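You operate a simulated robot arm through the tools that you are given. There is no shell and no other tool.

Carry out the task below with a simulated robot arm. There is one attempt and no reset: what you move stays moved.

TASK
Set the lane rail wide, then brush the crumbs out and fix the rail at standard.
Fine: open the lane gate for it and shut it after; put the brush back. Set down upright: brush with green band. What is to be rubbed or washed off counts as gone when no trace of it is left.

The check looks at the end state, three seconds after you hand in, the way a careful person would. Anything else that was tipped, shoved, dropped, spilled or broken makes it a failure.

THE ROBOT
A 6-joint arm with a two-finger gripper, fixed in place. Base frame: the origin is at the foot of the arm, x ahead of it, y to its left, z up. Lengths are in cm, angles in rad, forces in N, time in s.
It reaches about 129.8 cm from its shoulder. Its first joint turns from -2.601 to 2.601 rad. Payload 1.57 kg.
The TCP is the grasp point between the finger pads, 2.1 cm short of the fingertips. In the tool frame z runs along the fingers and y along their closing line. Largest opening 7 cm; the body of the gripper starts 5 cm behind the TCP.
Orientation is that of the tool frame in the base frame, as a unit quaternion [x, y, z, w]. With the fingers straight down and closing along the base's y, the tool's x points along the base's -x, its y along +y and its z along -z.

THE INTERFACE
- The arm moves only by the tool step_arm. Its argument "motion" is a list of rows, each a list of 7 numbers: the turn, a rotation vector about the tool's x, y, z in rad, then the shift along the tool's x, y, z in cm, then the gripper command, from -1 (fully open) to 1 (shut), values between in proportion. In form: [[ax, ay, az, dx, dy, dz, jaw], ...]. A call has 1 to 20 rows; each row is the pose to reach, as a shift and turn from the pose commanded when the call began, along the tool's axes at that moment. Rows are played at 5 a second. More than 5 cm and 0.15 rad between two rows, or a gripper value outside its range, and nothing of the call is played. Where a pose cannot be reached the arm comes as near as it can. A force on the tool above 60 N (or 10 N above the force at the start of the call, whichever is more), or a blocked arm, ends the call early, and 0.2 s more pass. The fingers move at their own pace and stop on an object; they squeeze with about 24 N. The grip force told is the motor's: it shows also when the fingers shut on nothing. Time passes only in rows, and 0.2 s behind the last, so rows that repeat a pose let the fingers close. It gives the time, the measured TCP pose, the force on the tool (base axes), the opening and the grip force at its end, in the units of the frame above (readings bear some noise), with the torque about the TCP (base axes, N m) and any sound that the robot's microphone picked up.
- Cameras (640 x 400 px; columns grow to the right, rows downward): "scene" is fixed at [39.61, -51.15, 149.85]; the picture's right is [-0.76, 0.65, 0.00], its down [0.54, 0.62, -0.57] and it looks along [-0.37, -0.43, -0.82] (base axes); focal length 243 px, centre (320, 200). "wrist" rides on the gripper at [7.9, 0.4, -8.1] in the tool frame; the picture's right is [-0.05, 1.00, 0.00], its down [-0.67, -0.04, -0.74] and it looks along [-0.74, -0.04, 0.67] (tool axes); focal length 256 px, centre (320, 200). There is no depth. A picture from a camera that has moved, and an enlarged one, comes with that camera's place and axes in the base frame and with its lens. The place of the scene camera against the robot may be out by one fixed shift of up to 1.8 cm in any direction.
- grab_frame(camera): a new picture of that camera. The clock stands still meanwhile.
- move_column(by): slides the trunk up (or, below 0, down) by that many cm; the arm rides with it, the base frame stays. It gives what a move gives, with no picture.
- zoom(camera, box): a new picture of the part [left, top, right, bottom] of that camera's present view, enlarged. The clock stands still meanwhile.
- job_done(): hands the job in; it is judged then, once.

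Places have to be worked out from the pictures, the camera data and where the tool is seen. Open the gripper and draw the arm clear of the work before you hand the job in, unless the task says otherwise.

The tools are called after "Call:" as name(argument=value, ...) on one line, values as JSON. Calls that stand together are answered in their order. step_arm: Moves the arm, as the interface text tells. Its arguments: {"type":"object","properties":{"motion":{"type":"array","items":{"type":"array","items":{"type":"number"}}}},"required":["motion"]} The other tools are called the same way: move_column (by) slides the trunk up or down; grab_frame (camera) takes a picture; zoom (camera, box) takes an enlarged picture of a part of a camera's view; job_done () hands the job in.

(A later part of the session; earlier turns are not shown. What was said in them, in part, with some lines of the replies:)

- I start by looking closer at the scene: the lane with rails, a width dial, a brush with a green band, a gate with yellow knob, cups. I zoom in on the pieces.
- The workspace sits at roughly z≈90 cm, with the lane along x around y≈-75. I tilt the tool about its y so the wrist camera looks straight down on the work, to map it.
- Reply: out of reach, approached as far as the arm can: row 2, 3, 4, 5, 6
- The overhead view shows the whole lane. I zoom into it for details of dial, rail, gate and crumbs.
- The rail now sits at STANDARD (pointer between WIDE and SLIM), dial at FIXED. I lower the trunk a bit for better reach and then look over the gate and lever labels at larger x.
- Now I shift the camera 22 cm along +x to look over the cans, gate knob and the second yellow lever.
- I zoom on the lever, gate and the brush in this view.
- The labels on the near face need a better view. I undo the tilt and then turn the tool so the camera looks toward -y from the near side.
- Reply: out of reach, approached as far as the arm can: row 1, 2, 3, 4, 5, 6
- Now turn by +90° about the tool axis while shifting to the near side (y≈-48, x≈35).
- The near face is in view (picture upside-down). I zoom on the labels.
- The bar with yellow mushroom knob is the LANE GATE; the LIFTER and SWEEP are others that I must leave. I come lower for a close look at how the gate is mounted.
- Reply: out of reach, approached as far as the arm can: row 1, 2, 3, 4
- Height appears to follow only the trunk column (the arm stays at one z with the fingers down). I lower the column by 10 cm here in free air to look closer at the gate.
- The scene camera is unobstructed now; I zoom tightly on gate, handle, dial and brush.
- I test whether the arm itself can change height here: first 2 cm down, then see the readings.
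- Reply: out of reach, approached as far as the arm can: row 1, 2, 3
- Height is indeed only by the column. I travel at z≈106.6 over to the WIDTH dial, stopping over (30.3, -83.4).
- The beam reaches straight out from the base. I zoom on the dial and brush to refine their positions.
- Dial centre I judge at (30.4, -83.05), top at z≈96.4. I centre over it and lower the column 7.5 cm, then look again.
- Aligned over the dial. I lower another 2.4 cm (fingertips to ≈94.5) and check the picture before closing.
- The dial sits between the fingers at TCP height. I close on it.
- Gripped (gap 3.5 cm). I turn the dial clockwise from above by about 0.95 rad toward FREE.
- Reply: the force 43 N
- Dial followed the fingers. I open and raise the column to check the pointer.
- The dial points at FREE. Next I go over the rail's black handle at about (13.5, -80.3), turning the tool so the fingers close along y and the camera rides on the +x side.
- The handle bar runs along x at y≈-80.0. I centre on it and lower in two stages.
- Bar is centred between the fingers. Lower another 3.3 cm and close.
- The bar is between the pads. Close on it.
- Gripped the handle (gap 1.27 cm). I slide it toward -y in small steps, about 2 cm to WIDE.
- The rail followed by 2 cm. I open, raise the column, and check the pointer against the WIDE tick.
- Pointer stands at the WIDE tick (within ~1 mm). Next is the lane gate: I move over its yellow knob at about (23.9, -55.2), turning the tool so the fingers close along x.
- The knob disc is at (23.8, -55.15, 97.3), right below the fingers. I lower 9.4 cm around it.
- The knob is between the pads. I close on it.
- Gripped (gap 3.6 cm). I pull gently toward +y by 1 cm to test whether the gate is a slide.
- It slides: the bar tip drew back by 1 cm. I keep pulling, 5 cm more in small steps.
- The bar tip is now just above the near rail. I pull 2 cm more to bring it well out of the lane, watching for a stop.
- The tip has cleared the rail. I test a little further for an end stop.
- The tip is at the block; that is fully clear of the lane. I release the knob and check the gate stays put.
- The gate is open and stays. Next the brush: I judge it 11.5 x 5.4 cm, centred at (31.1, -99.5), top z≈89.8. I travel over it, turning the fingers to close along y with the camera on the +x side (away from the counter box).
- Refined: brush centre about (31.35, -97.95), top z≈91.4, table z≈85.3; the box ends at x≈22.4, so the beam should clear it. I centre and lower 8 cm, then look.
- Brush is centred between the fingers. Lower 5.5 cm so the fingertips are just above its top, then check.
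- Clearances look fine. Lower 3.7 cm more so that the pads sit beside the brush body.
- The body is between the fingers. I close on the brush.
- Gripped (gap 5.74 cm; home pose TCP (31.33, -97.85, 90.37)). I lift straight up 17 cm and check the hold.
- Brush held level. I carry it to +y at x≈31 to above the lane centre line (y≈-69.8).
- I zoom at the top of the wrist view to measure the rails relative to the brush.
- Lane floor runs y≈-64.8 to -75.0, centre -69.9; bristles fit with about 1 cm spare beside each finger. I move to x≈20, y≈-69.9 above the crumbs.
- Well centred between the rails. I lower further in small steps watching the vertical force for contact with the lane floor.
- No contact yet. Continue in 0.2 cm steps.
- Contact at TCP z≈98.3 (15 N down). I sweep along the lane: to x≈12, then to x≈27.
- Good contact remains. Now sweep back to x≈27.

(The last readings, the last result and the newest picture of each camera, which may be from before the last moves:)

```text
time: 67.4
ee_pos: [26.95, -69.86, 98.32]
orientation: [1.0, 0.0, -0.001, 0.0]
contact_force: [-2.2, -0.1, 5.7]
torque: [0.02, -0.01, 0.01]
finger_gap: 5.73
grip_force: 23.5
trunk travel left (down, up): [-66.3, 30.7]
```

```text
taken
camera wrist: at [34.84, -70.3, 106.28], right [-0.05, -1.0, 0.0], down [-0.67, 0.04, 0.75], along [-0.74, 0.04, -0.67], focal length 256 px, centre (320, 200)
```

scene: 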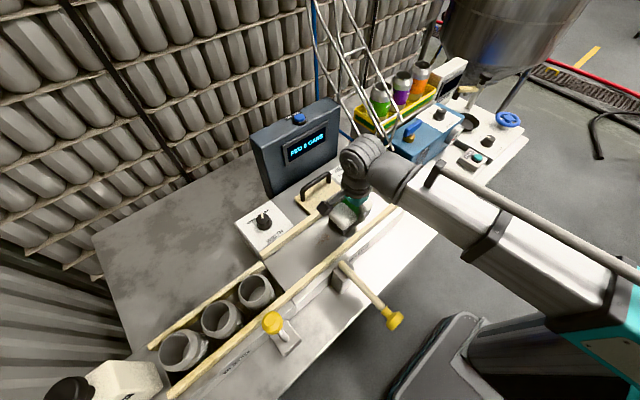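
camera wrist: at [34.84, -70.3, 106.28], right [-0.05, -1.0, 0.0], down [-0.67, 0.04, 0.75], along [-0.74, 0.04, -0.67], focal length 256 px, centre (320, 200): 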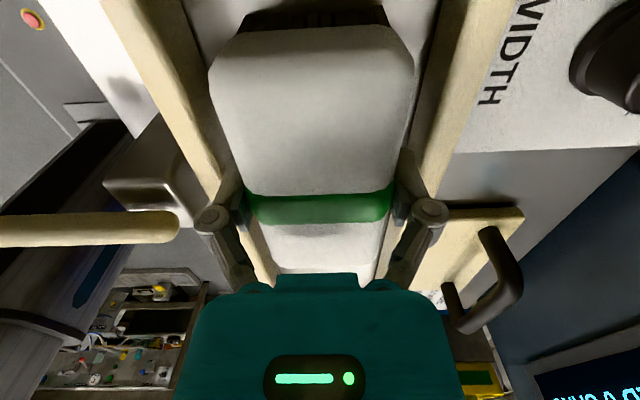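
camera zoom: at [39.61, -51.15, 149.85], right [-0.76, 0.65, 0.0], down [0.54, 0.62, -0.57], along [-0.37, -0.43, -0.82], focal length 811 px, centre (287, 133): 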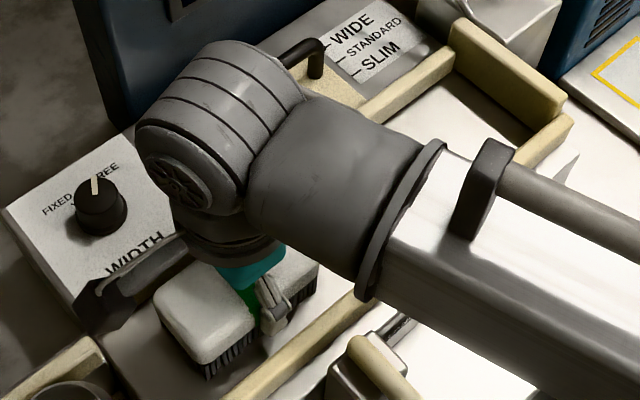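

I press 0.1 cm more and repeat strokes with a slight sideways offset of ±0.6 cm.

Call:
move_column(by=-0.1)

Call:
step_arm(motion=[[0, 0, 0, -1, -0.3, 0, 1], [0, 0, 0, -2, -0.6, 0, 1], [0, 0, 0, -3, -0.6, 0, 1], [0, 0, 0, -4, -0.6, 0, 1], [0, 0, 0, -5, -0.6, 0, 1], [0, 0, 0, -6, -0.6, 0, 1], [0, 0, 0, -7, -0.6, 0, 1], [0, 0, 0, -8, -0.6, 0, 1], [0, 0, 0, -9, -0.6, 0, 1], [0, 0, 0, -10, -0.6, 0, 1], [0, 0, 0, -11, -0.6, 0, 1], [0, 0, 0, -12, -0.6, 0, 1], [0, 0, 0, -13, -0.6, 0, 1], [0, 0, 0, -14, -0.6, 0, 1], [0, 0, 0, -15, -0.6, 0, 1], [0, 0, 0, -15, 0, 0, 1], [0, 0, 0, -15, 0.6, 0, 1]])

Call:
step_arm(motion=[[0, 0, 0, 1, 0, 0, 1], [0, 0, 0, 2, 0, 0, 1], [0, 0, 0, 3, 0, 0, 1], [0, 0, 0, 4, 0, 0, 1], [0, 0, 0, 5, 0, 0, 1], [0, 0, 0, 6, 0, 0, 1], [0, 0, 0, 7, 0, 0, 1], [0, 0, 0, 8, 0, 0, 1], [0, 0, 0, 9, 0, 0, 1], [0, 0, 0, 10, 0, 0, 1], [0, 0, 0, 11, 0, 0, 1], [0, 0, 0, 12, 0, 0, 1], [0, 0, 0, 13, 0, 0, 1], [0, 0, 0, 14, 0, 0, 1], [0, 0, 0, 15, 0, 0, 1], [0, 0, 0, 15, -0.6, 0, 1]])

```text
time: 67.9
ee_pos: [27.03, -69.98, 98.23]
orientation: [1.0, 0.0, -0.002, 0.0]
contact_force: [-1.3, -2.9, 15.4]
torque: [-0.05, -0.02, -0.01]
finger_gap: 5.74
grip_force: 24.2
trunk travel left (down, up): [-66.2, 30.8]
```

```text
time: 71.5
ee_pos: [12.03, -70.69, 98.14]
orientation: [1.0, 0.001, 0.0, 0.0]
contact_force: [0.1, 2.8, 4.3]
torque: [0.05, 0.07, -0.02]
finger_gap: 5.76
grip_force: 24.9
trunk travel left (down, up): [-66.2, 30.8]
```

```text
time: 74.9
ee_pos: [27.03, -70.05, 98.11]
orientation: [1.0, 0.001, -0.001, 0.0]
contact_force: [0.4, -2.8, 6.9]
torque: [-0.07, 0.07, 0.07]
finger_gap: 5.77
grip_force: 24.2
trunk travel left (down, up): [-66.2, 30.8]
```

Now I lift 12 cm and move the brush to x≈45 to get the beam out of the scene camera's line to the lane floor.

Call:
move_column(by=12)

Call:
step_arm(motion=[[0, 0, 0, 4, 0, 0, 1], [0, 0, 0, 8, 0, 0, 1], [0, 0, 0, 12, 0, 0, 1], [0, 0, 0, 16, 0, 0, 1], [0, 0, 0, 18, 0, 0, 1], [0, 0, 0, 18, 0, 0, 1]])

Call:
grab_frame(camera="scene")

Call:
zoom(camera="scene", box=[280, 170, 410, 270])

```text
time: 76.4
ee_pos: [27.05, -70.03, 110.11]
orientation: [1.0, 0.0, -0.001, 0.0]
contact_force: [0.6, 0.5, -1.2]
torque: [0.01, 0.02, 0.02]
finger_gap: 5.73
grip_force: 24.0
trunk travel left (down, up): [-78.2, 18.8]
```

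```text
time: 77.8
ee_pos: [44.92, -69.82, 110.13]
orientation: [1.0, 0.0, 0.0, -0.001]
contact_force: [0.3, -0.7, -0.8]
torque: [0.0, -0.03, 0.0]
finger_gap: 5.71
grip_force: 24.3
trunk travel left (down, up): [-78.2, 18.8]
```

```text
taken
```

scene: 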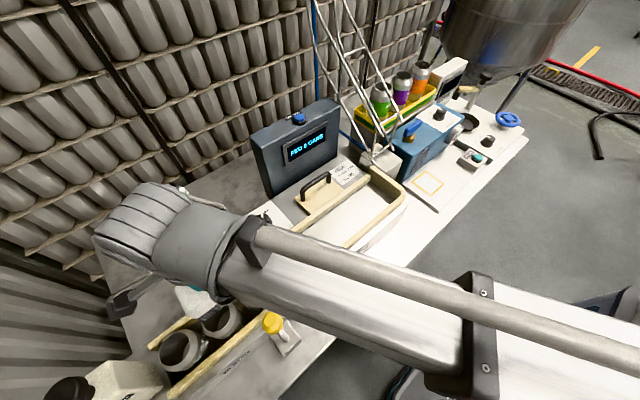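

```text
4.00 times, centred on (345, 220) of scene
camera zoom: at [39.61, -51.15, 149.85], right [-0.76, 0.65, 0.0], down [0.54, 0.62, -0.57], along [-0.37, -0.43, -0.82], focal length 973 px, centre (220, 120)
```

zoom: 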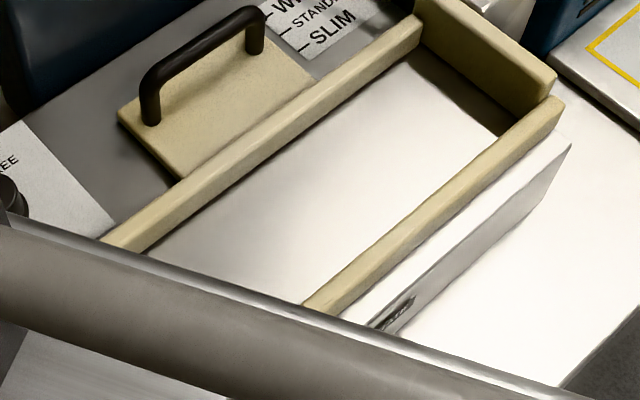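

The visible floor is clean; part near x≈22 is still hidden by the beam. I shift the brush to about (51, -67) to uncover it.

Call:
step_arm(motion=[[0, 0, 0, 3, -1.5, 0, 1], [0, 0, 0, 6, -3, 0, 1], [0, 0, 0, 6, -3, 0, 1]])

Call:
zoom(camera="scene", box=[270, 180, 390, 270])

```text
time: 78.6
ee_pos: [50.92, -67.0, 109.98]
orientation: [1.0, 0.0, -0.001, -0.001]
contact_force: [0.0, 0.1, -0.8]
torque: [-0.01, 0.05, -0.01]
finger_gap: 5.72
grip_force: 23.9
trunk travel left (down, up): [-78.2, 18.8]
```

```text
4.44 times, centred on (330, 225) of scene
camera zoom: at [39.61, -51.15, 149.85], right [-0.76, 0.65, 0.0], down [0.54, 0.62, -0.57], along [-0.37, -0.43, -0.82], focal length 1081 px, centre (276, 89)
```

zoom: 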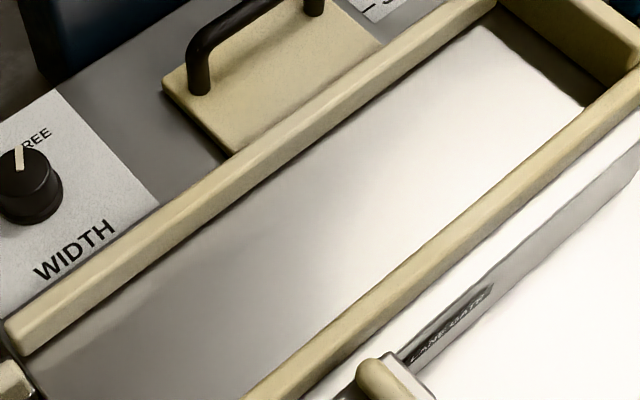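

No trace seen. One tighter look for leftover flecks.

Call:
zoom(camera="scene", box=[300, 205, 360, 250])

Call:
zoom(camera="scene", box=[340, 185, 400, 225])

Call:
zoom(camera="scene", box=[265, 230, 325, 275])

```text
8.89 times, centred on (330, 228) of scene
camera zoom: at [39.61, -51.15, 149.85], right [-0.76, 0.65, 0.0], down [0.54, 0.62, -0.57], along [-0.37, -0.43, -0.82], focal length 2162 px, centre (231, -44)
```

zoom: 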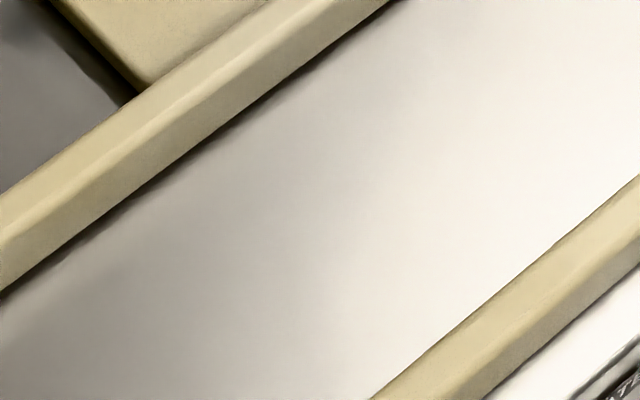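

```text
10.00 times, centred on (370, 205) of scene
camera zoom: at [39.61, -51.15, 149.85], right [-0.76, 0.65, 0.0], down [0.54, 0.62, -0.57], along [-0.37, -0.43, -0.82], focal length 2432 px, centre (-180, 150)
```

zoom: 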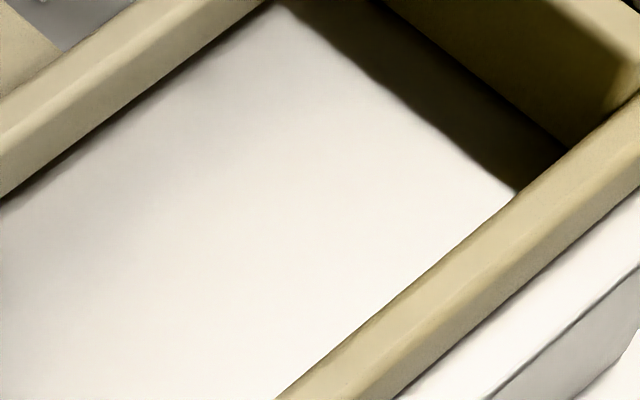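

```text
8.89 times, centred on (295, 252) of scene
camera zoom: at [39.61, -51.15, 149.85], right [-0.76, 0.65, 0.0], down [0.54, 0.62, -0.57], along [-0.37, -0.43, -0.82], focal length 2162 px, centre (542, -267)
```

zoom: 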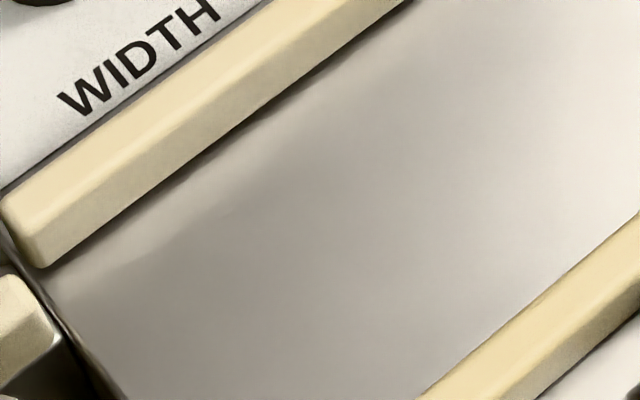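

The lane floor is clean. I carry the brush back above its home spot (31.3, -97.85).

Call:
step_arm(motion=[[0, 0, 0, -2.2, 3.43, 0, 1], [0, 0, 0, -4.4, 6.87, 0, 1], [0, 0, 0, -6.6, 10.3, 0, 1], [0, 0, 0, -8.8, 13.73, 0, 1], [0, 0, 0, -11, 17.17, 0, 1], [0, 0, 0, -13.2, 20.6, 0, 1], [0, 0, 0, -15.4, 24.03, 0, 1], [0, 0, 0, -17.6, 27.47, 0, 1], [0, 0, 0, -19.7, 30.9, 0, 1], [0, 0, 0, -19.7, 30.9, 0, 1]])

Call:
grab_frame(camera="wrist")

Call:
zoom(camera="scene", box=[140, 60, 340, 240])

```text
time: 80.8
ee_pos: [31.34, -97.92, 110.16]
orientation: [1.0, 0.0, -0.001, 0.0]
contact_force: [-0.8, -0.5, -2.0]
torque: [0.01, 0.01, -0.02]
finger_gap: 5.74
grip_force: 24.5
trunk travel left (down, up): [-78.2, 18.8]
```

```text
taken
camera wrist: at [39.26, -98.25, 118.13], right [-0.05, -1.0, 0.0], down [-0.66, 0.03, 0.75], along [-0.75, 0.04, -0.67], focal length 256 px, centre (320, 200)
```

wrist: 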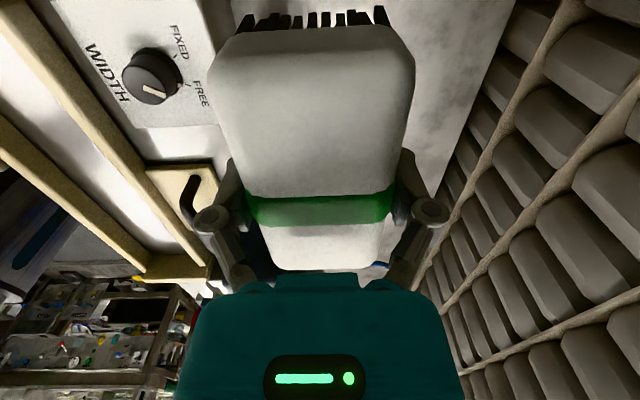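

```text
2.22 times, centred on (240, 150) of scene
camera zoom: at [39.61, -51.15, 149.85], right [-0.76, 0.65, 0.0], down [0.54, 0.62, -0.57], along [-0.37, -0.43, -0.82], focal length 540 px, centre (498, 311)
```

zoom: 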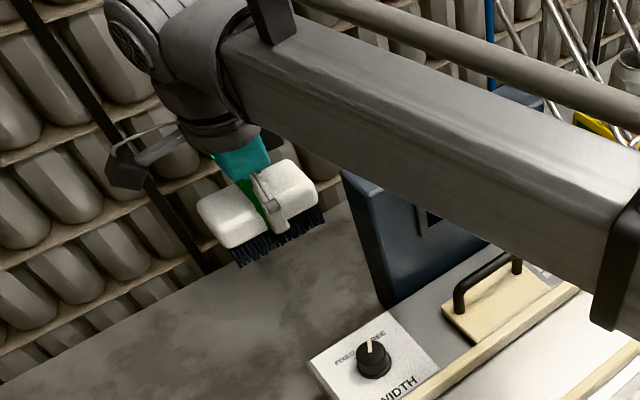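

The brush sits almost unchanged in the grip. I lower 19 cm, then feel for the table in small steps.

Call:
move_column(by=-18.8)

Call:
move_column(by=-0.6)

Call:
move_column(by=-0.2)

Call:
move_column(by=-0.15)

```text
time: 82.9
ee_pos: [31.35, -97.84, 91.28]
orientation: [1.0, 0.0, -0.001, 0.0]
contact_force: [0.8, -0.6, -1.2]
torque: [-0.01, 0.01, -0.02]
finger_gap: 5.73
grip_force: 23.8
trunk travel left (down, up): [-59.4, 37.6]
```

```text
time: 83.4
ee_pos: [31.34, -97.87, 90.64]
orientation: [1.0, 0.0, -0.001, 0.0]
contact_force: [-0.9, -0.6, -0.8]
torque: [-0.02, 0.0, 0.0]
finger_gap: 5.73
grip_force: 23.9
trunk travel left (down, up): [-58.8, 38.2]
```

```text
time: 83.9
ee_pos: [31.45, -97.91, 90.53]
orientation: [1.0, 0.001, -0.001, 0.0]
contact_force: [0.2, -0.3, -1.7]
torque: [0.02, -0.06, -0.04]
finger_gap: 5.7
grip_force: 23.7
trunk travel left (down, up): [-58.6, 38.4]
```

```text
time: 84.4
ee_pos: [31.42, -97.83, 90.36]
orientation: [1.0, 0.0, -0.001, 0.0]
contact_force: [0.4, 0.7, 0.4]
torque: [-0.01, 0.01, 0.0]
finger_gap: 5.72
grip_force: 24.1
trunk travel left (down, up): [-58.5, 38.5]
```

Nearly at the home height, no contact yet; two more small steps.

Call:
move_column(by=-0.15)

Call:
move_column(by=-0.1)

```text
time: 85.0
ee_pos: [31.42, -97.91, 90.15]
orientation: [1.0, -0.001, -0.002, 0.0]
contact_force: [0.4, 1.4, -0.9]
torque: [-0.03, 0.01, 0.01]
finger_gap: 5.74
grip_force: 24.2
trunk travel left (down, up): [-58.3, 38.7]
```

```text
time: 85.5
ee_pos: [31.45, -97.72, 90.14]
orientation: [1.0, 0.0, -0.001, -0.001]
contact_force: [0.1, -1.8, 4.1]
torque: [-0.05, -0.11, -0.02]
finger_gap: 5.73
grip_force: 24.3
trunk travel left (down, up): [-58.2, 38.8]
```

The bristles touch the table (4 N). I open the fingers.

Call:
step_arm(motion=[[0, 0, 0, 0, 0, 0, 0.6], [0, 0, 0, 0, 0, 0, -1], [0, 0, 0, 0, 0, 0, -1], [0, 0, 0, 0, 0, 0, -1], [0, 0, 0, 0, 0, 0, -1]])

Call:
grab_frame(camera="wrist")

```text
time: 86.7
ee_pos: [31.42, -97.89, 90.05]
orientation: [1.0, 0.001, -0.001, -0.001]
contact_force: [0.6, 0.3, -0.8]
torque: [0.01, 0.01, 0.01]
finger_gap: 7.03
grip_force: 0.0
trunk travel left (down, up): [-58.2, 38.8]
```

```text
taken
camera wrist: at [39.27, -98.24, 98.14], right [-0.05, -1.0, 0.0], down [-0.66, 0.03, 0.75], along [-0.75, 0.04, -0.67], focal length 256 px, centre (320, 200)
```

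wrist: 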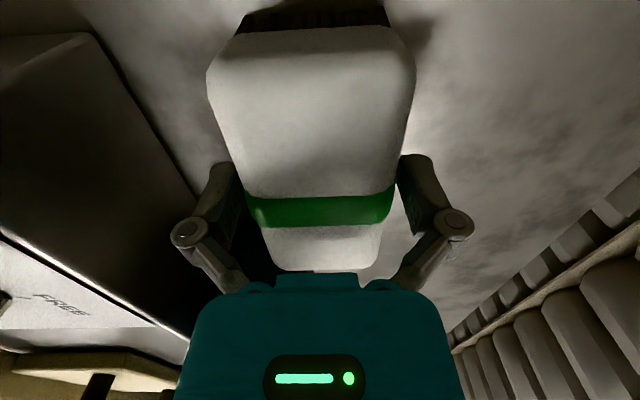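

The brush stands free between the open fingers. I raise straight up 17.5 cm.

Call:
move_column(by=5)

Call:
move_column(by=12.5)

Call:
grab_frame(camera="wrist")

Call:
zoom(camera="scene", box=[140, 60, 340, 240])

```text
time: 87.6
ee_pos: [31.37, -97.92, 95.07]
orientation: [1.0, 0.0, -0.001, -0.001]
contact_force: [0.3, 0.2, -1.0]
torque: [0.0, 0.03, 0.01]
finger_gap: 7.02
grip_force: 0.0
trunk travel left (down, up): [-63.2, 33.8]
```

```text
time: 89.1
ee_pos: [31.49, -97.85, 107.57]
orientation: [1.0, 0.0, -0.001, 0.0]
contact_force: [-1.6, 0.4, 0.3]
torque: [-0.01, 0.0, -0.01]
finger_gap: 7.01
grip_force: 0.0
trunk travel left (down, up): [-75.7, 21.3]
```

```text
taken
camera wrist: at [39.27, -98.25, 115.63], right [-0.05, -1.0, 0.0], down [-0.66, 0.03, 0.75], along [-0.75, 0.04, -0.67], focal length 256 px, centre (320, 200)
```

wrist: 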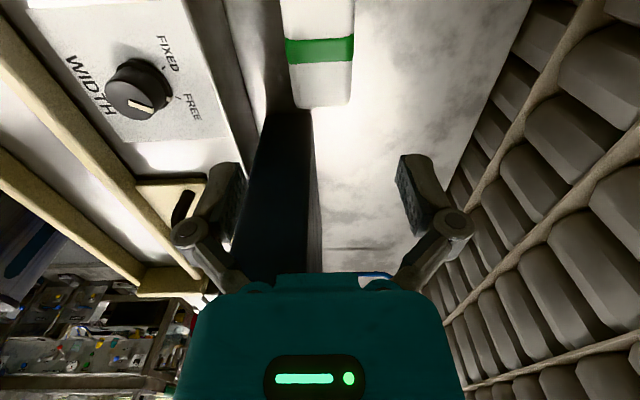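

```text
2.22 times, centred on (240, 150) of scene
camera zoom: at [39.61, -51.15, 149.85], right [-0.76, 0.65, 0.0], down [0.54, 0.62, -0.57], along [-0.37, -0.43, -0.82], focal length 540 px, centre (498, 311)
```

zoom: 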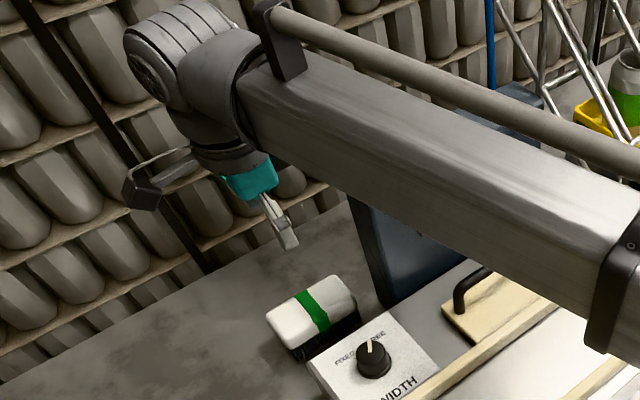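

The brush is back on its spot, upright. Now to shut the gate: I move over its knob at (24.0, -46.4) turning the fingers to close along x.

Call:
step_arm(motion=[[0, 0, -0.131, -0.61, -4.29, 0, -1], [0, 0, -0.262, -1.22, -8.58, 0, -1], [0, 0, -0.393, -1.84, -12.88, 0, -1], [0, 0, -0.524, -2.45, -17.17, 0, -1], [0, 0, -0.655, -3.06, -21.46, 0, -1], [0, 0, -0.785, -3.67, -25.75, 0, -1], [0, 0, -0.916, -4.29, -30.04, 0, -1], [0, 0, -1.047, -4.9, -34.33, 0, -1], [0, 0, -1.178, -5.51, -38.63, 0, -1], [0, 0, -1.309, -6.12, -42.92, 0, -1], [0, 0, -1.44, -6.74, -47.2, 0, -1], [0, 0, -1.571, -7.35, -51.5, 0, -1], [0, 0, -1.571, -7.35, -51.5, 0, -1]])

Call:
grab_frame(camera="wrist")

```text
time: 91.9
ee_pos: [24.03, -46.48, 107.64]
orientation: [0.706, 0.708, -0.001, -0.001]
contact_force: [-0.8, -0.6, -0.1]
torque: [-0.03, -0.01, 0.03]
finger_gap: 6.98
grip_force: 0.0
trunk travel left (down, up): [-75.7, 21.3]
```

```text
taken
camera wrist: at [24.27, -38.39, 115.66], right [1.0, -0.05, 0.0], down [-0.03, -0.67, 0.74], along [-0.04, -0.74, -0.67], focal length 256 px, centre (320, 200)
```

wrist: 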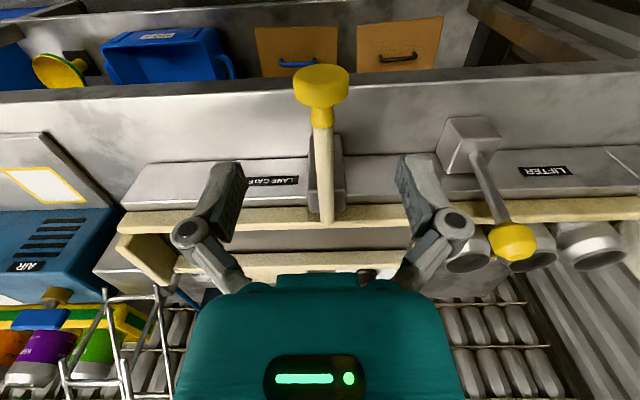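

Same relation as at release. I lower 10.1 cm around the knob and close.

Call:
move_column(by=-10.1)

Call:
step_arm(motion=[[0, 0, 0, 0, 0, 0, 1], [0, 0, 0, 0, 0, 0, 1], [0, 0, 0, 0, 0, 0, 1], [0, 0, 0, 0, 0, 0, 1], [0, 0, 0, 0, 0, 0, 1]])

Call:
grab_frame(camera="wrist")

```text
time: 93.3
ee_pos: [23.97, -46.44, 97.56]
orientation: [0.706, 0.708, -0.001, 0.0]
contact_force: [-0.4, -0.8, -0.4]
torque: [-0.02, 0.03, -0.02]
finger_gap: 7.0
grip_force: 0.1
trunk travel left (down, up): [-65.6, 31.4]
```

```text
time: 94.5
ee_pos: [24.01, -46.3, 97.53]
orientation: [0.707, 0.708, 0.0, -0.001]
contact_force: [9.3, -1.2, 16.8]
torque: [-0.05, 0.01, 0.04]
finger_gap: 3.61
grip_force: 31.8
trunk travel left (down, up): [-65.6, 31.4]
```

```text
taken
camera wrist: at [24.33, -38.36, 105.59], right [1.0, -0.05, 0.0], down [-0.03, -0.67, 0.75], along [-0.04, -0.74, -0.67], focal length 256 px, centre (320, 200)
```

wrist: 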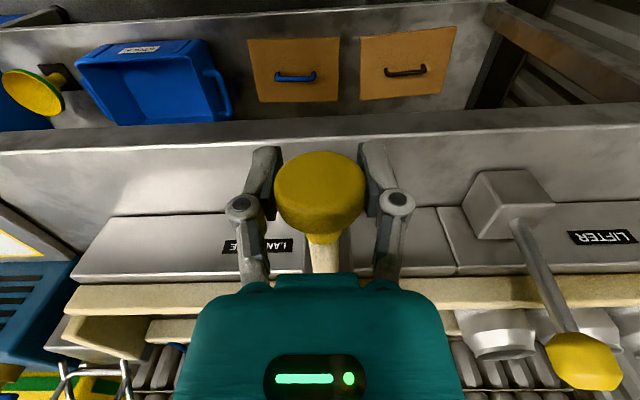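

Gripped. I push the gate back in toward -y, 8 cm first.

Call:
step_arm(motion=[[0, 0, 0, -0.4, 0, 0, 1], [0, 0, 0, -0.9, 0, 0, 1], [0, 0, 0, -1.4, 0, 0, 1], [0, 0, 0, -1.9, 0, 0, 1], [0, 0, 0, -2.4, 0, 0, 1], [0, 0, 0, -2.9, 0, 0, 1], [0, 0, 0, -3.4, 0, 0, 1], [0, 0, 0, -3.9, 0, 0, 1], [0, 0, 0, -4.4, 0, 0, 1], [0, 0, 0, -4.9, 0, 0, 1], [0, 0, 0, -5.4, 0, 0, 1], [0, 0, 0, -5.9, 0, 0, 1], [0, 0, 0, -6.4, 0, 0, 1], [0, 0, 0, -6.9, 0, 0, 1], [0, 0, 0, -7.4, 0, 0, 1], [0, 0, 0, -7.9, 0, 0, 1], [0, 0, 0, -8.2, 0, 0, 1], [0, 0, 0, -8.2, 0, 0, 1]])

Call:
zoom(camera="scene", box=[280, 200, 420, 320])

```text
time: 98.3
ee_pos: [24.03, -54.61, 97.3]
orientation: [0.707, 0.708, -0.001, -0.001]
contact_force: [7.7, 0.2, 8.4]
torque: [0.06, 0.07, 0.06]
finger_gap: 3.56
grip_force: 32.0
trunk travel left (down, up): [-65.6, 31.4]
```

```text
3.33 times, centred on (350, 260) of scene
camera zoom: at [39.61, -51.15, 149.85], right [-0.76, 0.65, 0.0], down [0.54, 0.62, -0.57], along [-0.37, -0.43, -0.82], focal length 811 px, centre (220, 0)
```

zoom: 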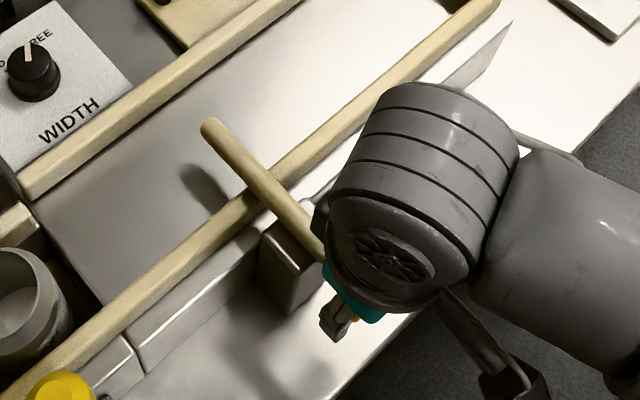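

Nearly shut. I push the remaining 0.6 cm and read the force for the stop.

Call:
step_arm(motion=[[0, 0, 0, -0.2, 0, 0, 1], [0, 0, 0, -0.4, 0, 0, 1], [0, 0, 0, -0.6, 0, 0, 1], [0, 0, 0, -0.6, 0, 0, 1]])

Call:
step_arm(motion=[[0, 0, 0, -0.15, 0, 0, 1], [0, 0, 0, -0.15, 0, 0, 1]])

Call:
zoom(camera="scene", box=[300, 215, 380, 305])

```text
time: 99.3
ee_pos: [24.01, -55.28, 97.54]
orientation: [0.707, 0.707, -0.001, -0.001]
contact_force: [10.1, -0.1, 6.4]
torque: [0.06, 0.02, 0.03]
finger_gap: 3.62
grip_force: 32.1
trunk travel left (down, up): [-65.6, 31.4]
```

```text
time: 99.9
ee_pos: [23.89, -55.25, 97.48]
orientation: [0.706, 0.708, -0.001, -0.002]
contact_force: [9.8, 10.5, -3.4]
torque: [-0.47, 0.03, 0.05]
finger_gap: 3.59
grip_force: 31.9
trunk travel left (down, up): [-65.6, 31.4]
```

```text
4.44 times, centred on (340, 260) of scene
camera zoom: at [39.61, -51.15, 149.85], right [-0.76, 0.65, 0.0], down [0.54, 0.62, -0.57], along [-0.37, -0.43, -0.82], focal length 1081 px, centre (231, -67)
```

zoom: 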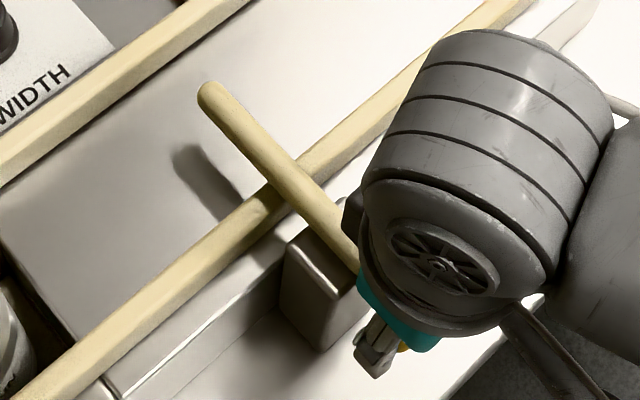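

The stop is felt (+10 N) and the tip is at its original place: gate shut. I release and raise.

Call:
step_arm(motion=[[0, 0, 0, 0, 0, 0, -1], [0, 0, 0, 0, 0, 0, -1], [0, 0, 0, 0, 0, 0, -1], [0, 0, 0, 0, 0, 0, -1], [0, 0, 0, 0, 0, 0, -1]])

Call:
move_column(by=9.5)

Call:
grab_frame(camera="wrist")

```text
time: 101.1
ee_pos: [23.93, -55.51, 97.63]
orientation: [0.707, 0.707, -0.001, 0.0]
contact_force: [0.5, 0.5, 0.3]
torque: [0.01, 0.02, 0.0]
finger_gap: 7.0
grip_force: 0.0
trunk travel left (down, up): [-65.6, 31.4]
```

```text
time: 102.3
ee_pos: [23.91, -55.54, 107.08]
orientation: [0.707, 0.707, -0.001, 0.0]
contact_force: [1.2, 0.7, 0.6]
torque: [0.01, 0.02, 0.01]
finger_gap: 7.01
grip_force: 0.1
trunk travel left (down, up): [-75.1, 21.9]
```

```text
taken
camera wrist: at [24.25, -47.4, 115.05], right [1.0, -0.05, 0.0], down [-0.03, -0.67, 0.74], along [-0.04, -0.74, -0.67], focal length 256 px, centre (320, 200)
```

wrist: 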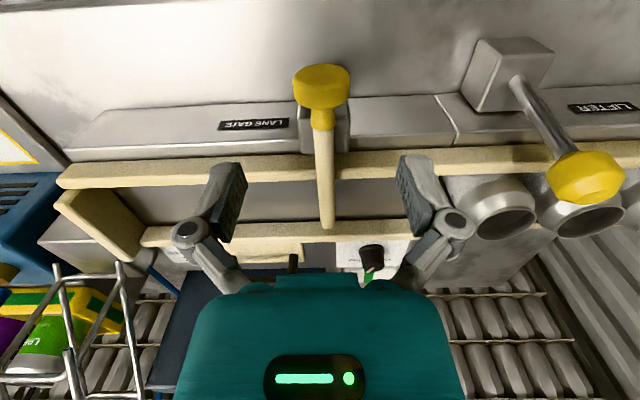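

Gate is shut. I return to the rail handle at (13.5, -82.0), fingers closing along y.

Call:
step_arm(motion=[[0, 0, 0.131, -2.2, -0.87, 0, -1], [0, 0, 0.262, -4.41, -1.74, 0, -1], [0, 0, 0.393, -6.62, -2.6, 0, -1], [0, 0, 0.524, -8.82, -3.47, 0, -1], [0, 0, 0.655, -11.03, -4.34, 0, -1], [0, 0, 0.785, -13.24, -5.21, 0, -1], [0, 0, 0.916, -15.44, -6.08, 0, -1], [0, 0, 1.047, -17.65, -6.95, 0, -1], [0, 0, 1.178, -19.85, -7.82, 0, -1], [0, 0, 1.309, -22.06, -8.68, 0, -1], [0, 0, 1.44, -24.26, -9.55, 0, -1], [0, 0, 1.571, -26.47, -10.42, 0, -1], [0, 0, 1.571, -26.47, -10.42, 0, -1]])

Call:
grab_frame(camera="wrist")

Call:
zoom(camera="wrist", box=[270, 90, 430, 210])

```text
time: 105.2
ee_pos: [13.5, -82.07, 107.06]
orientation: [1.0, -0.001, -0.001, -0.001]
contact_force: [-0.5, 0.6, -1.0]
torque: [-0.02, 0.01, 0.03]
finger_gap: 6.99
grip_force: 0.1
trunk travel left (down, up): [-75.1, 21.9]
```

```text
taken
camera wrist: at [21.4, -82.3, 115.04], right [-0.05, -1.0, 0.0], down [-0.66, 0.04, 0.75], along [-0.75, 0.04, -0.67], focal length 256 px, centre (320, 200)
```

wrist: 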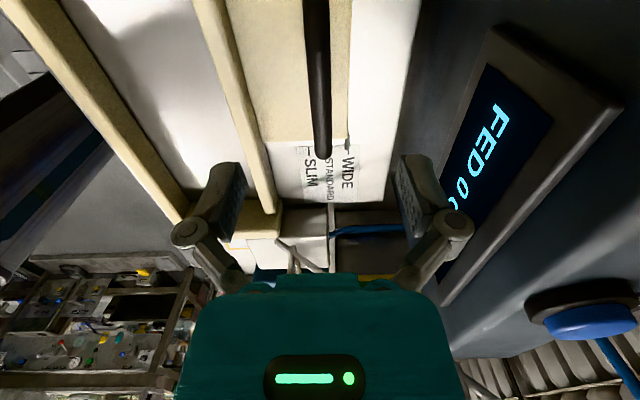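

```text
3.33 times, centred on (350, 150) of wrist
camera zoom: at [21.4, -82.3, 115.04], right [-0.05, -1.0, 0.0], down [-0.66, 0.04, 0.75], along [-0.75, 0.04, -0.67], focal length 853 px, centre (220, 367)
```

zoom: 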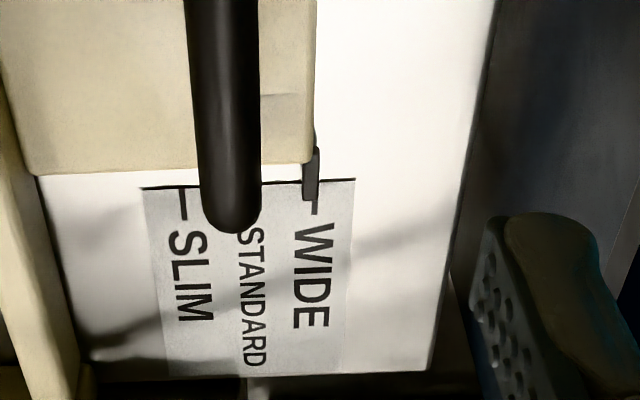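

Pointer still at WIDE. I lower onto the handle and close, as before.

Call:
move_column(by=-8.1)

Call:
step_arm(motion=[[0, 0, 0, 0, 0, 0, 1], [0, 0, 0, 0, 0, 0, 1], [0, 0, 0, 0, 0, 0, 1], [0, 0, 0, 0, 0, 0, 1], [0, 0, 0, 0, 0, 0, 1], [0, 0, 0, 0, 0, 0, 1]])

```text
time: 106.3
ee_pos: [13.6, -81.84, 98.91]
orientation: [1.0, 0.0, -0.001, 0.0]
contact_force: [0.2, -0.1, 0.9]
torque: [0.01, 0.04, -0.02]
finger_gap: 7.01
grip_force: 0.1
trunk travel left (down, up): [-67.0, 30.0]
```

```text
time: 107.7
ee_pos: [13.56, -81.84, 98.87]
orientation: [1.0, 0.0, 0.0, 0.0]
contact_force: [0.4, -0.6, 7.9]
torque: [0.0, 0.04, -0.03]
finger_gap: 1.26
grip_force: 31.9
trunk travel left (down, up): [-67.0, 30.0]
```

Gripped. I slide the rail back toward +y by 1.85 cm, to STANDARD.

Call:
step_arm(motion=[[0, 0, 0, 0, -0.3, 0, 1], [0, 0, 0, 0, -0.6, 0, 1], [0, 0, 0, 0, -0.9, 0, 1], [0, 0, 0, 0, -1.2, 0, 1], [0, 0, 0, 0, -1.5, 0, 1], [0, 0, 0, 0, -1.7, 0, 1], [0, 0, 0, 0, -1.85, 0, 1], [0, 0, 0, 0, -1.85, 0, 1]])

Call:
grab_frame(camera="wrist")

Call:
zoom(camera="wrist", box=[290, 170, 410, 270])

```text
time: 109.5
ee_pos: [13.53, -79.98, 98.9]
orientation: [1.0, 0.0, -0.001, 0.0]
contact_force: [3.3, -4.1, 11.8]
torque: [-0.01, -0.21, 0.0]
finger_gap: 1.25
grip_force: 31.9
trunk travel left (down, up): [-67.0, 30.0]
```

```text
taken
camera wrist: at [21.4, -80.39, 106.98], right [-0.05, -1.0, 0.0], down [-0.66, 0.04, 0.75], along [-0.75, 0.04, -0.67], focal length 256 px, centre (320, 200)
```

wrist: 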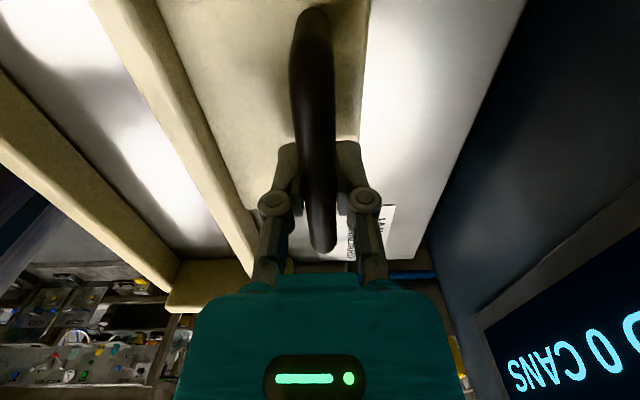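

```text
4.00 times, centred on (350, 220) of wrist
camera zoom: at [21.4, -80.39, 106.98], right [-0.05, -1.0, 0.0], down [-0.66, 0.04, 0.75], along [-0.75, 0.04, -0.67], focal length 1024 px, centre (200, 120)
```

zoom: 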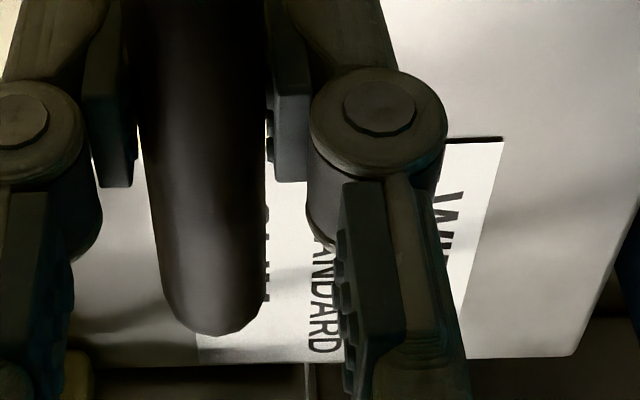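

I open and raise to check the pointer against the STANDARD tick.

Call:
step_arm(motion=[[0, 0, 0, 0, 0, 0, -1], [0, 0, 0, 0, 0, 0, -1], [0, 0, 0, 0, 0, 0, -1], [0, 0, 0, 0, 0, 0, -1], [0, 0, 0, 0, 0, 0, -1]])

Call:
move_column(by=8.1)

Call:
zoom(camera="wrist", box=[270, 90, 430, 210])

```text
time: 110.7
ee_pos: [13.75, -80.01, 98.91]
orientation: [1.0, 0.001, -0.001, -0.001]
contact_force: [0.0, 0.0, -0.1]
torque: [-0.02, -0.02, 0.0]
finger_gap: 6.99
grip_force: 0.1
trunk travel left (down, up): [-67.0, 30.0]
```

```text
time: 111.9
ee_pos: [13.48, -80.0, 107.07]
orientation: [1.0, 0.0, -0.001, 0.001]
contact_force: [0.1, -0.9, 0.8]
torque: [-0.02, 0.03, 0.04]
finger_gap: 7.0
grip_force: 0.1
trunk travel left (down, up): [-75.1, 21.9]
```

```text
3.33 times, centred on (350, 150) of wrist
camera zoom: at [21.39, -80.43, 115.03], right [-0.05, -1.0, 0.0], down [-0.66, 0.03, 0.75], along [-0.75, 0.04, -0.67], focal length 853 px, centre (220, 367)
```

zoom: 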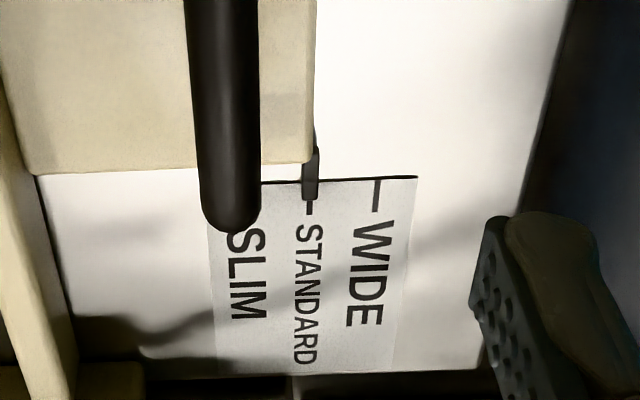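

Rail pointer stands exactly at STANDARD. Now to the dial: I move over (30.5, -83.1) with the tool turned as it was at FREE.

Call:
step_arm(motion=[[0, 0, -0.124, 3.4, 0.62, 0, -1], [0, 0, -0.248, 6.8, 1.24, 0, -1], [0, 0, -0.372, 10.2, 1.86, 0, -1], [0, 0, -0.496, 13.6, 2.48, 0, -1], [0, 0, -0.62, 17.0, 3.1, 0, -1], [0, 0, -0.62, 17.0, 3.1, 0, -1]])

Call:
grab_frame(camera="wrist")

Call:
zoom(camera="wrist", box=[260, 20, 420, 140])

```text
time: 113.3
ee_pos: [30.66, -83.23, 106.99]
orientation: [0.952, 0.307, -0.001, -0.001]
contact_force: [0.3, 0.4, 0.5]
torque: [-0.02, 0.01, 0.01]
finger_gap: 6.99
grip_force: 0.1
trunk travel left (down, up): [-75.1, 21.9]
```

```text
taken
camera wrist: at [37.23, -78.86, 115.04], right [0.54, -0.84, 0.0], down [-0.56, -0.36, 0.75], along [-0.63, -0.4, -0.67], focal length 256 px, centre (320, 200)
```

wrist: 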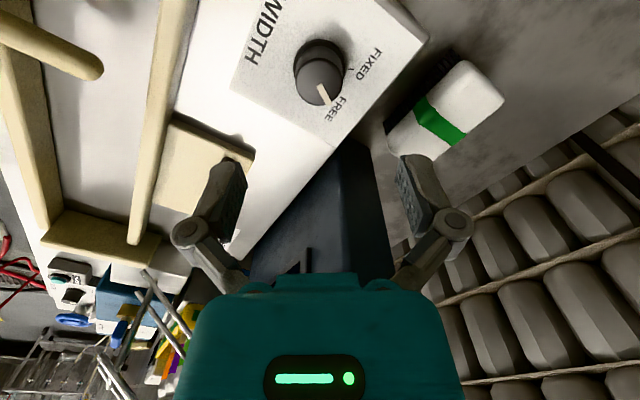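

```text
3.33 times, centred on (340, 80) of wrist
camera zoom: at [37.23, -78.86, 115.04], right [0.54, -0.84, 0.0], down [-0.56, -0.36, 0.75], along [-0.63, -0.4, -0.67], focal length 853 px, centre (253, 600)
```

zoom: 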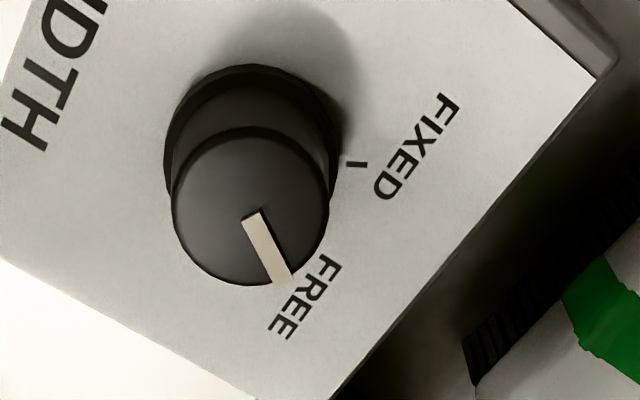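

The dial is right below the TCP. I lower 10.3 cm and close on it.

Call:
move_column(by=-10.3)

Call:
step_arm(motion=[[0, 0, 0, 0, 0, 0, 1], [0, 0, 0, 0, 0, 0, 1], [0, 0, 0, 0, 0, 0, 1], [0, 0, 0, 0, 0, 0, 1], [0, 0, 0, 0, 0, 0, 1]])

Call:
grab_frame(camera="wrist")

```text
time: 114.7
ee_pos: [30.51, -83.2, 96.65]
orientation: [0.952, 0.306, -0.001, 0.0]
contact_force: [0.3, 0.2, 0.4]
torque: [-0.02, -0.01, 0.0]
finger_gap: 7.0
grip_force: 0.0
trunk travel left (down, up): [-64.8, 32.2]
```

```text
time: 115.8
ee_pos: [30.72, -83.11, 96.75]
orientation: [0.952, 0.306, -0.001, 0.0]
contact_force: [-2.5, 2.7, 2.0]
torque: [0.1, 0.11, -0.02]
finger_gap: 3.53
grip_force: 32.2
trunk travel left (down, up): [-64.8, 32.2]
```

```text
taken
camera wrist: at [37.17, -78.82, 104.79], right [0.54, -0.84, 0.0], down [-0.56, -0.36, 0.75], along [-0.63, -0.4, -0.67], focal length 256 px, centre (320, 200)
```

wrist: 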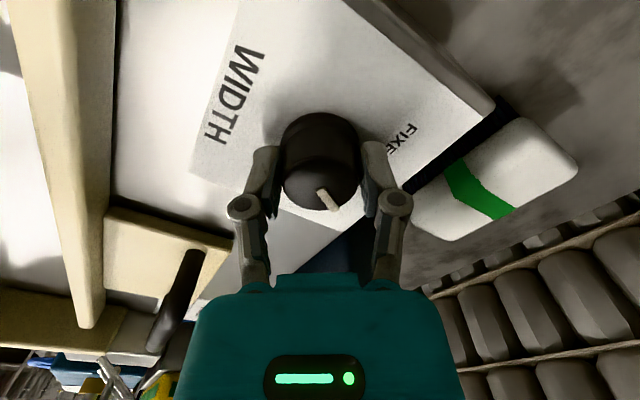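

Gripped with little side force. I turn it back counter-clockwise (from above) by 0.95 rad to FIXED.

Call:
step_arm(motion=[[0, 0, -0.12, 0, 0, 0, 1], [0, 0, -0.24, 0, 0, 0, 1], [0, 0, -0.36, 0, 0, 0, 1], [0, 0, -0.48, 0, 0, 0, 1], [0, 0, -0.6, 0, 0, 0, 1], [0, 0, -0.72, 0, 0, 0, 1], [0, 0, -0.84, 0, 0, 0, 1], [0, 0, -0.95, 0, 0, 0, 1], [0, 0, -0.95, 0, 0, 0, 1]])

Call:
grab_frame(camera="wrist")

```text
time: 117.8
ee_pos: [30.52, -83.17, 96.67]
orientation: [0.706, 0.708, -0.001, 0.0]
contact_force: [-6.7, 8.5, -3.8]
torque: [-0.52, 0.14, 0.03]
finger_gap: 3.5
grip_force: 31.9
trunk travel left (down, up): [-64.8, 32.2]
```

```text
taken
camera wrist: at [30.84, -75.14, 104.8], right [1.0, -0.05, 0.0], down [-0.03, -0.67, 0.74], along [-0.04, -0.74, -0.67], focal length 256 px, centre (320, 200)
```

wrist: 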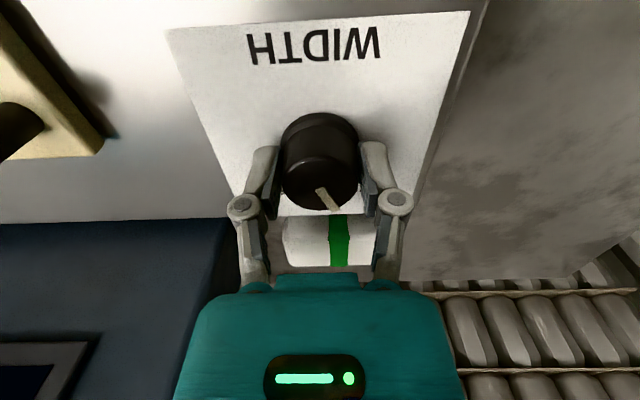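

Turned. I open, raise, and compare the pointer with the original FIXED view.

Call:
step_arm(motion=[[0, 0, 0, 0, 0, 0, -1], [0, 0, 0, 0, 0, 0, -1], [0, 0, 0, 0, 0, 0, -1], [0, 0, 0, 0, 0, 0, -1]])

Call:
move_column(by=10)

Call:
zoom(camera="wrist", box=[240, 0, 420, 112])

Call:
zoom(camera="scene", box=[205, 175, 305, 255])

```text
time: 118.8
ee_pos: [30.59, -83.14, 96.82]
orientation: [0.707, 0.708, 0.0, 0.0]
contact_force: [-0.4, 0.4, 0.2]
torque: [0.02, -0.01, -0.01]
finger_gap: 6.99
grip_force: 0.2
trunk travel left (down, up): [-64.8, 32.2]
```

```text
time: 120.2
ee_pos: [30.6, -83.16, 106.62]
orientation: [0.707, 0.707, 0.0, 0.0]
contact_force: [0.9, -0.5, 0.4]
torque: [0.03, 0.01, 0.01]
finger_gap: 6.99
grip_force: 0.1
trunk travel left (down, up): [-74.8, 22.2]
```

```text
3.56 times, centred on (330, 56) of wrist
camera zoom: at [30.93, -75.21, 114.75], right [1.0, -0.05, 0.0], down [-0.03, -0.67, 0.74], along [-0.04, -0.74, -0.67], focal length 910 px, centre (284, 712)
```

zoom: 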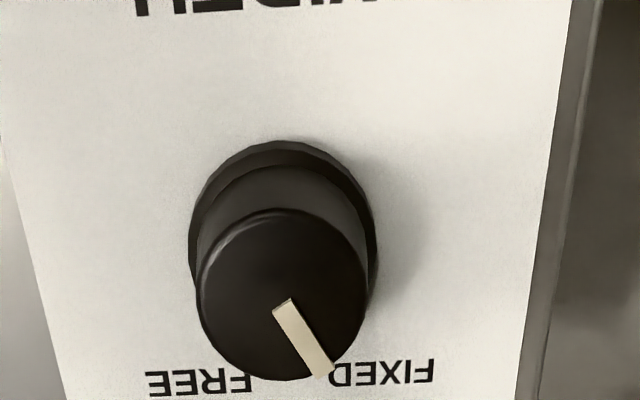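

```text
5.00 times, centred on (255, 215) of scene
camera zoom: at [39.61, -51.15, 149.85], right [-0.76, 0.65, 0.0], down [0.54, 0.62, -0.57], along [-0.37, -0.43, -0.82], focal length 1216 px, centre (645, 125)
```

zoom: 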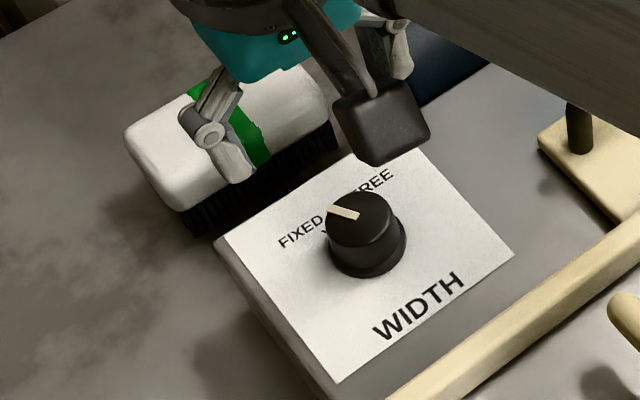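

Dial is back at FIXED exactly as at the start. I raise the column and draw the arm clear to the near side, then inspect everything.

Call:
move_column(by=8)

Call:
step_arm(motion=[[0, 0, 0, 4, -0.5, 0, -1], [0, 0, 0, 8, -1, 0, -1], [0, 0, 0, 12, -1.5, 0, -1], [0, 0, 0, 16, -2, 0, -1], [0, 0, 0, 20, -2.5, 0, -1], [0, 0, 0, 24, -3, 0, -1], [0, 0, 0, 28, -3.5, 0, -1], [0, 0, 0, 32, -4, 0, -1], [0, 0, 0, 36, -4.5, 0, -1], [0, 0, 0, 40, -5, 0, -1], [0, 0, 0, 40, -5, 0, -1]])

Call:
grab_frame(camera="scene")

Call:
zoom(camera="scene", box=[200, 150, 420, 300])

```text
time: 121.3
ee_pos: [30.62, -83.27, 114.68]
orientation: [0.707, 0.708, -0.001, -0.001]
contact_force: [-0.3, 0.0, -0.5]
torque: [0.01, 0.01, -0.01]
finger_gap: 6.99
grip_force: 0.0
trunk travel left (down, up): [-82.8, 14.2]
```

```text
time: 123.8
ee_pos: [26.05, -43.88, 114.71]
orientation: [0.707, 0.707, -0.001, -0.001]
contact_force: [0.0, 0.4, 0.4]
torque: [-0.03, 0.0, 0.01]
finger_gap: 6.99
grip_force: 0.1
out of reach, approached as far as the arm can: row 10, 11
trunk travel left (down, up): [-82.8, 14.2]
```

```text
taken
```

scene: 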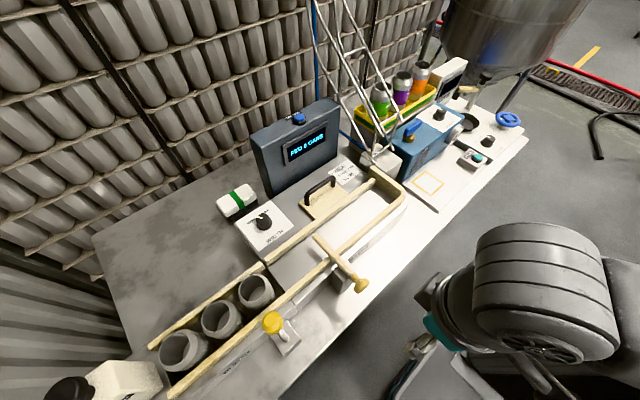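

```text
2.67 times, centred on (310, 225) of scene
camera zoom: at [39.61, -51.15, 149.85], right [-0.76, 0.65, 0.0], down [0.54, 0.62, -0.57], along [-0.37, -0.43, -0.82], focal length 648 px, centre (347, 133)
```

zoom: 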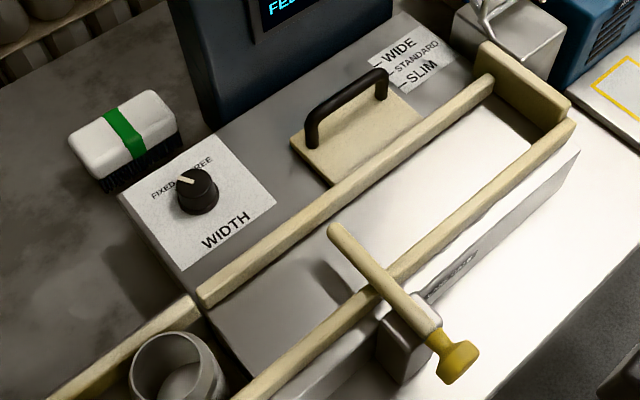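

Final close checks on brush, gate tip and rail pointer.

Call:
zoom(camera="scene", box=[205, 175, 305, 255])

Call:
zoom(camera="scene", box=[300, 215, 380, 305])

Call:
zoom(camera="scene", box=[290, 150, 420, 240])

Call:
zoom(camera="scene", box=[60, 240, 320, 400])

```text
5.00 times, centred on (255, 215) of scene
camera zoom: at [39.61, -51.15, 149.85], right [-0.76, 0.65, 0.0], down [0.54, 0.62, -0.57], along [-0.37, -0.43, -0.82], focal length 1216 px, centre (645, 125)
```

zoom: 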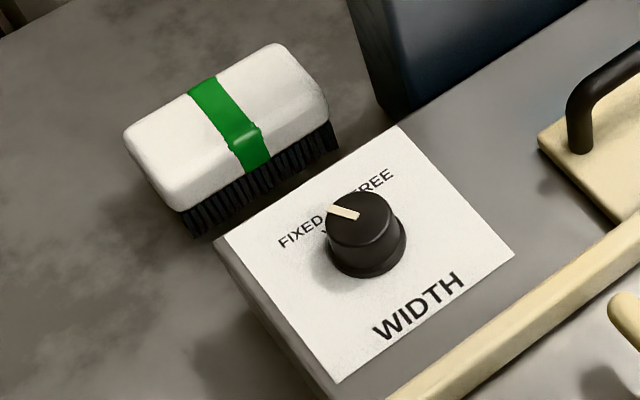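

```text
4.44 times, centred on (340, 260) of scene
camera zoom: at [39.61, -51.15, 149.85], right [-0.76, 0.65, 0.0], down [0.54, 0.62, -0.57], along [-0.37, -0.43, -0.82], focal length 1081 px, centre (231, -67)
```

zoom: 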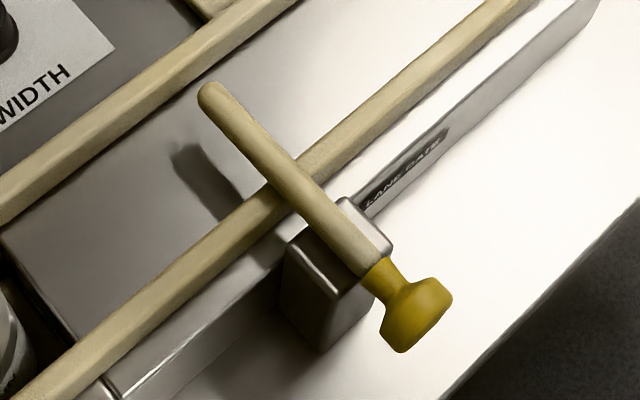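

```text
4.44 times, centred on (355, 195) of scene
camera zoom: at [39.61, -51.15, 149.85], right [-0.76, 0.65, 0.0], down [0.54, 0.62, -0.57], along [-0.37, -0.43, -0.82], focal length 1081 px, centre (164, 222)
```

zoom: 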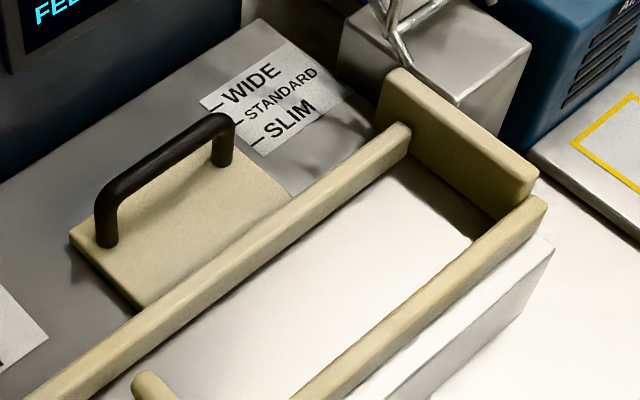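

```text
2.46 times, centred on (190, 320) of scene
camera zoom: at [39.61, -51.15, 149.85], right [-0.76, 0.65, 0.0], down [0.54, 0.62, -0.57], along [-0.37, -0.43, -0.82], focal length 599 px, centre (640, -95)
```

zoom: 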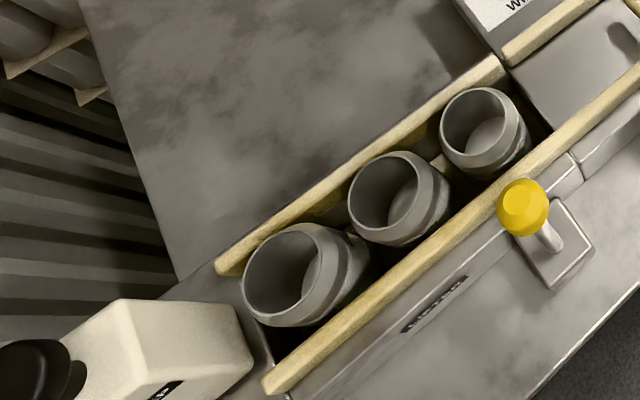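

Everything matches the wanted end state: the lane is clean, the gate is shut, the rail is at STANDARD with the dial at FIXED, the brush stands upright on its spot, and the cans and lifter are untouched. The gripper is open and clear, so I hand in.

Call:
job_done()

```text
The job is handed in.
```

The lane is brushed clean, and the rail is back at STANDARD with the WIDTH dial on FIXED. I have handed the job in.

- **Rail:** I turned the dial to FREE, slid the rail to WIDE for the brushing, then returned it to STANDARD. In the last close view the pointer lined up with the STANDARD tick.
- **Crumbs:** After two passes back and forth with the brush, close-up pictures of the lane floor showed no trace left.
- **Gate:** I pulled the lane gate out before brushing and pushed it back in afterwards until it met its stop. Its tip is where it started.
- **Brush:** It stands upright on its original spot, bristles down.

The cans, the LIFTER lever and the counter look unchanged in the final pictures. The gripper is open and the arm is clear of the work.
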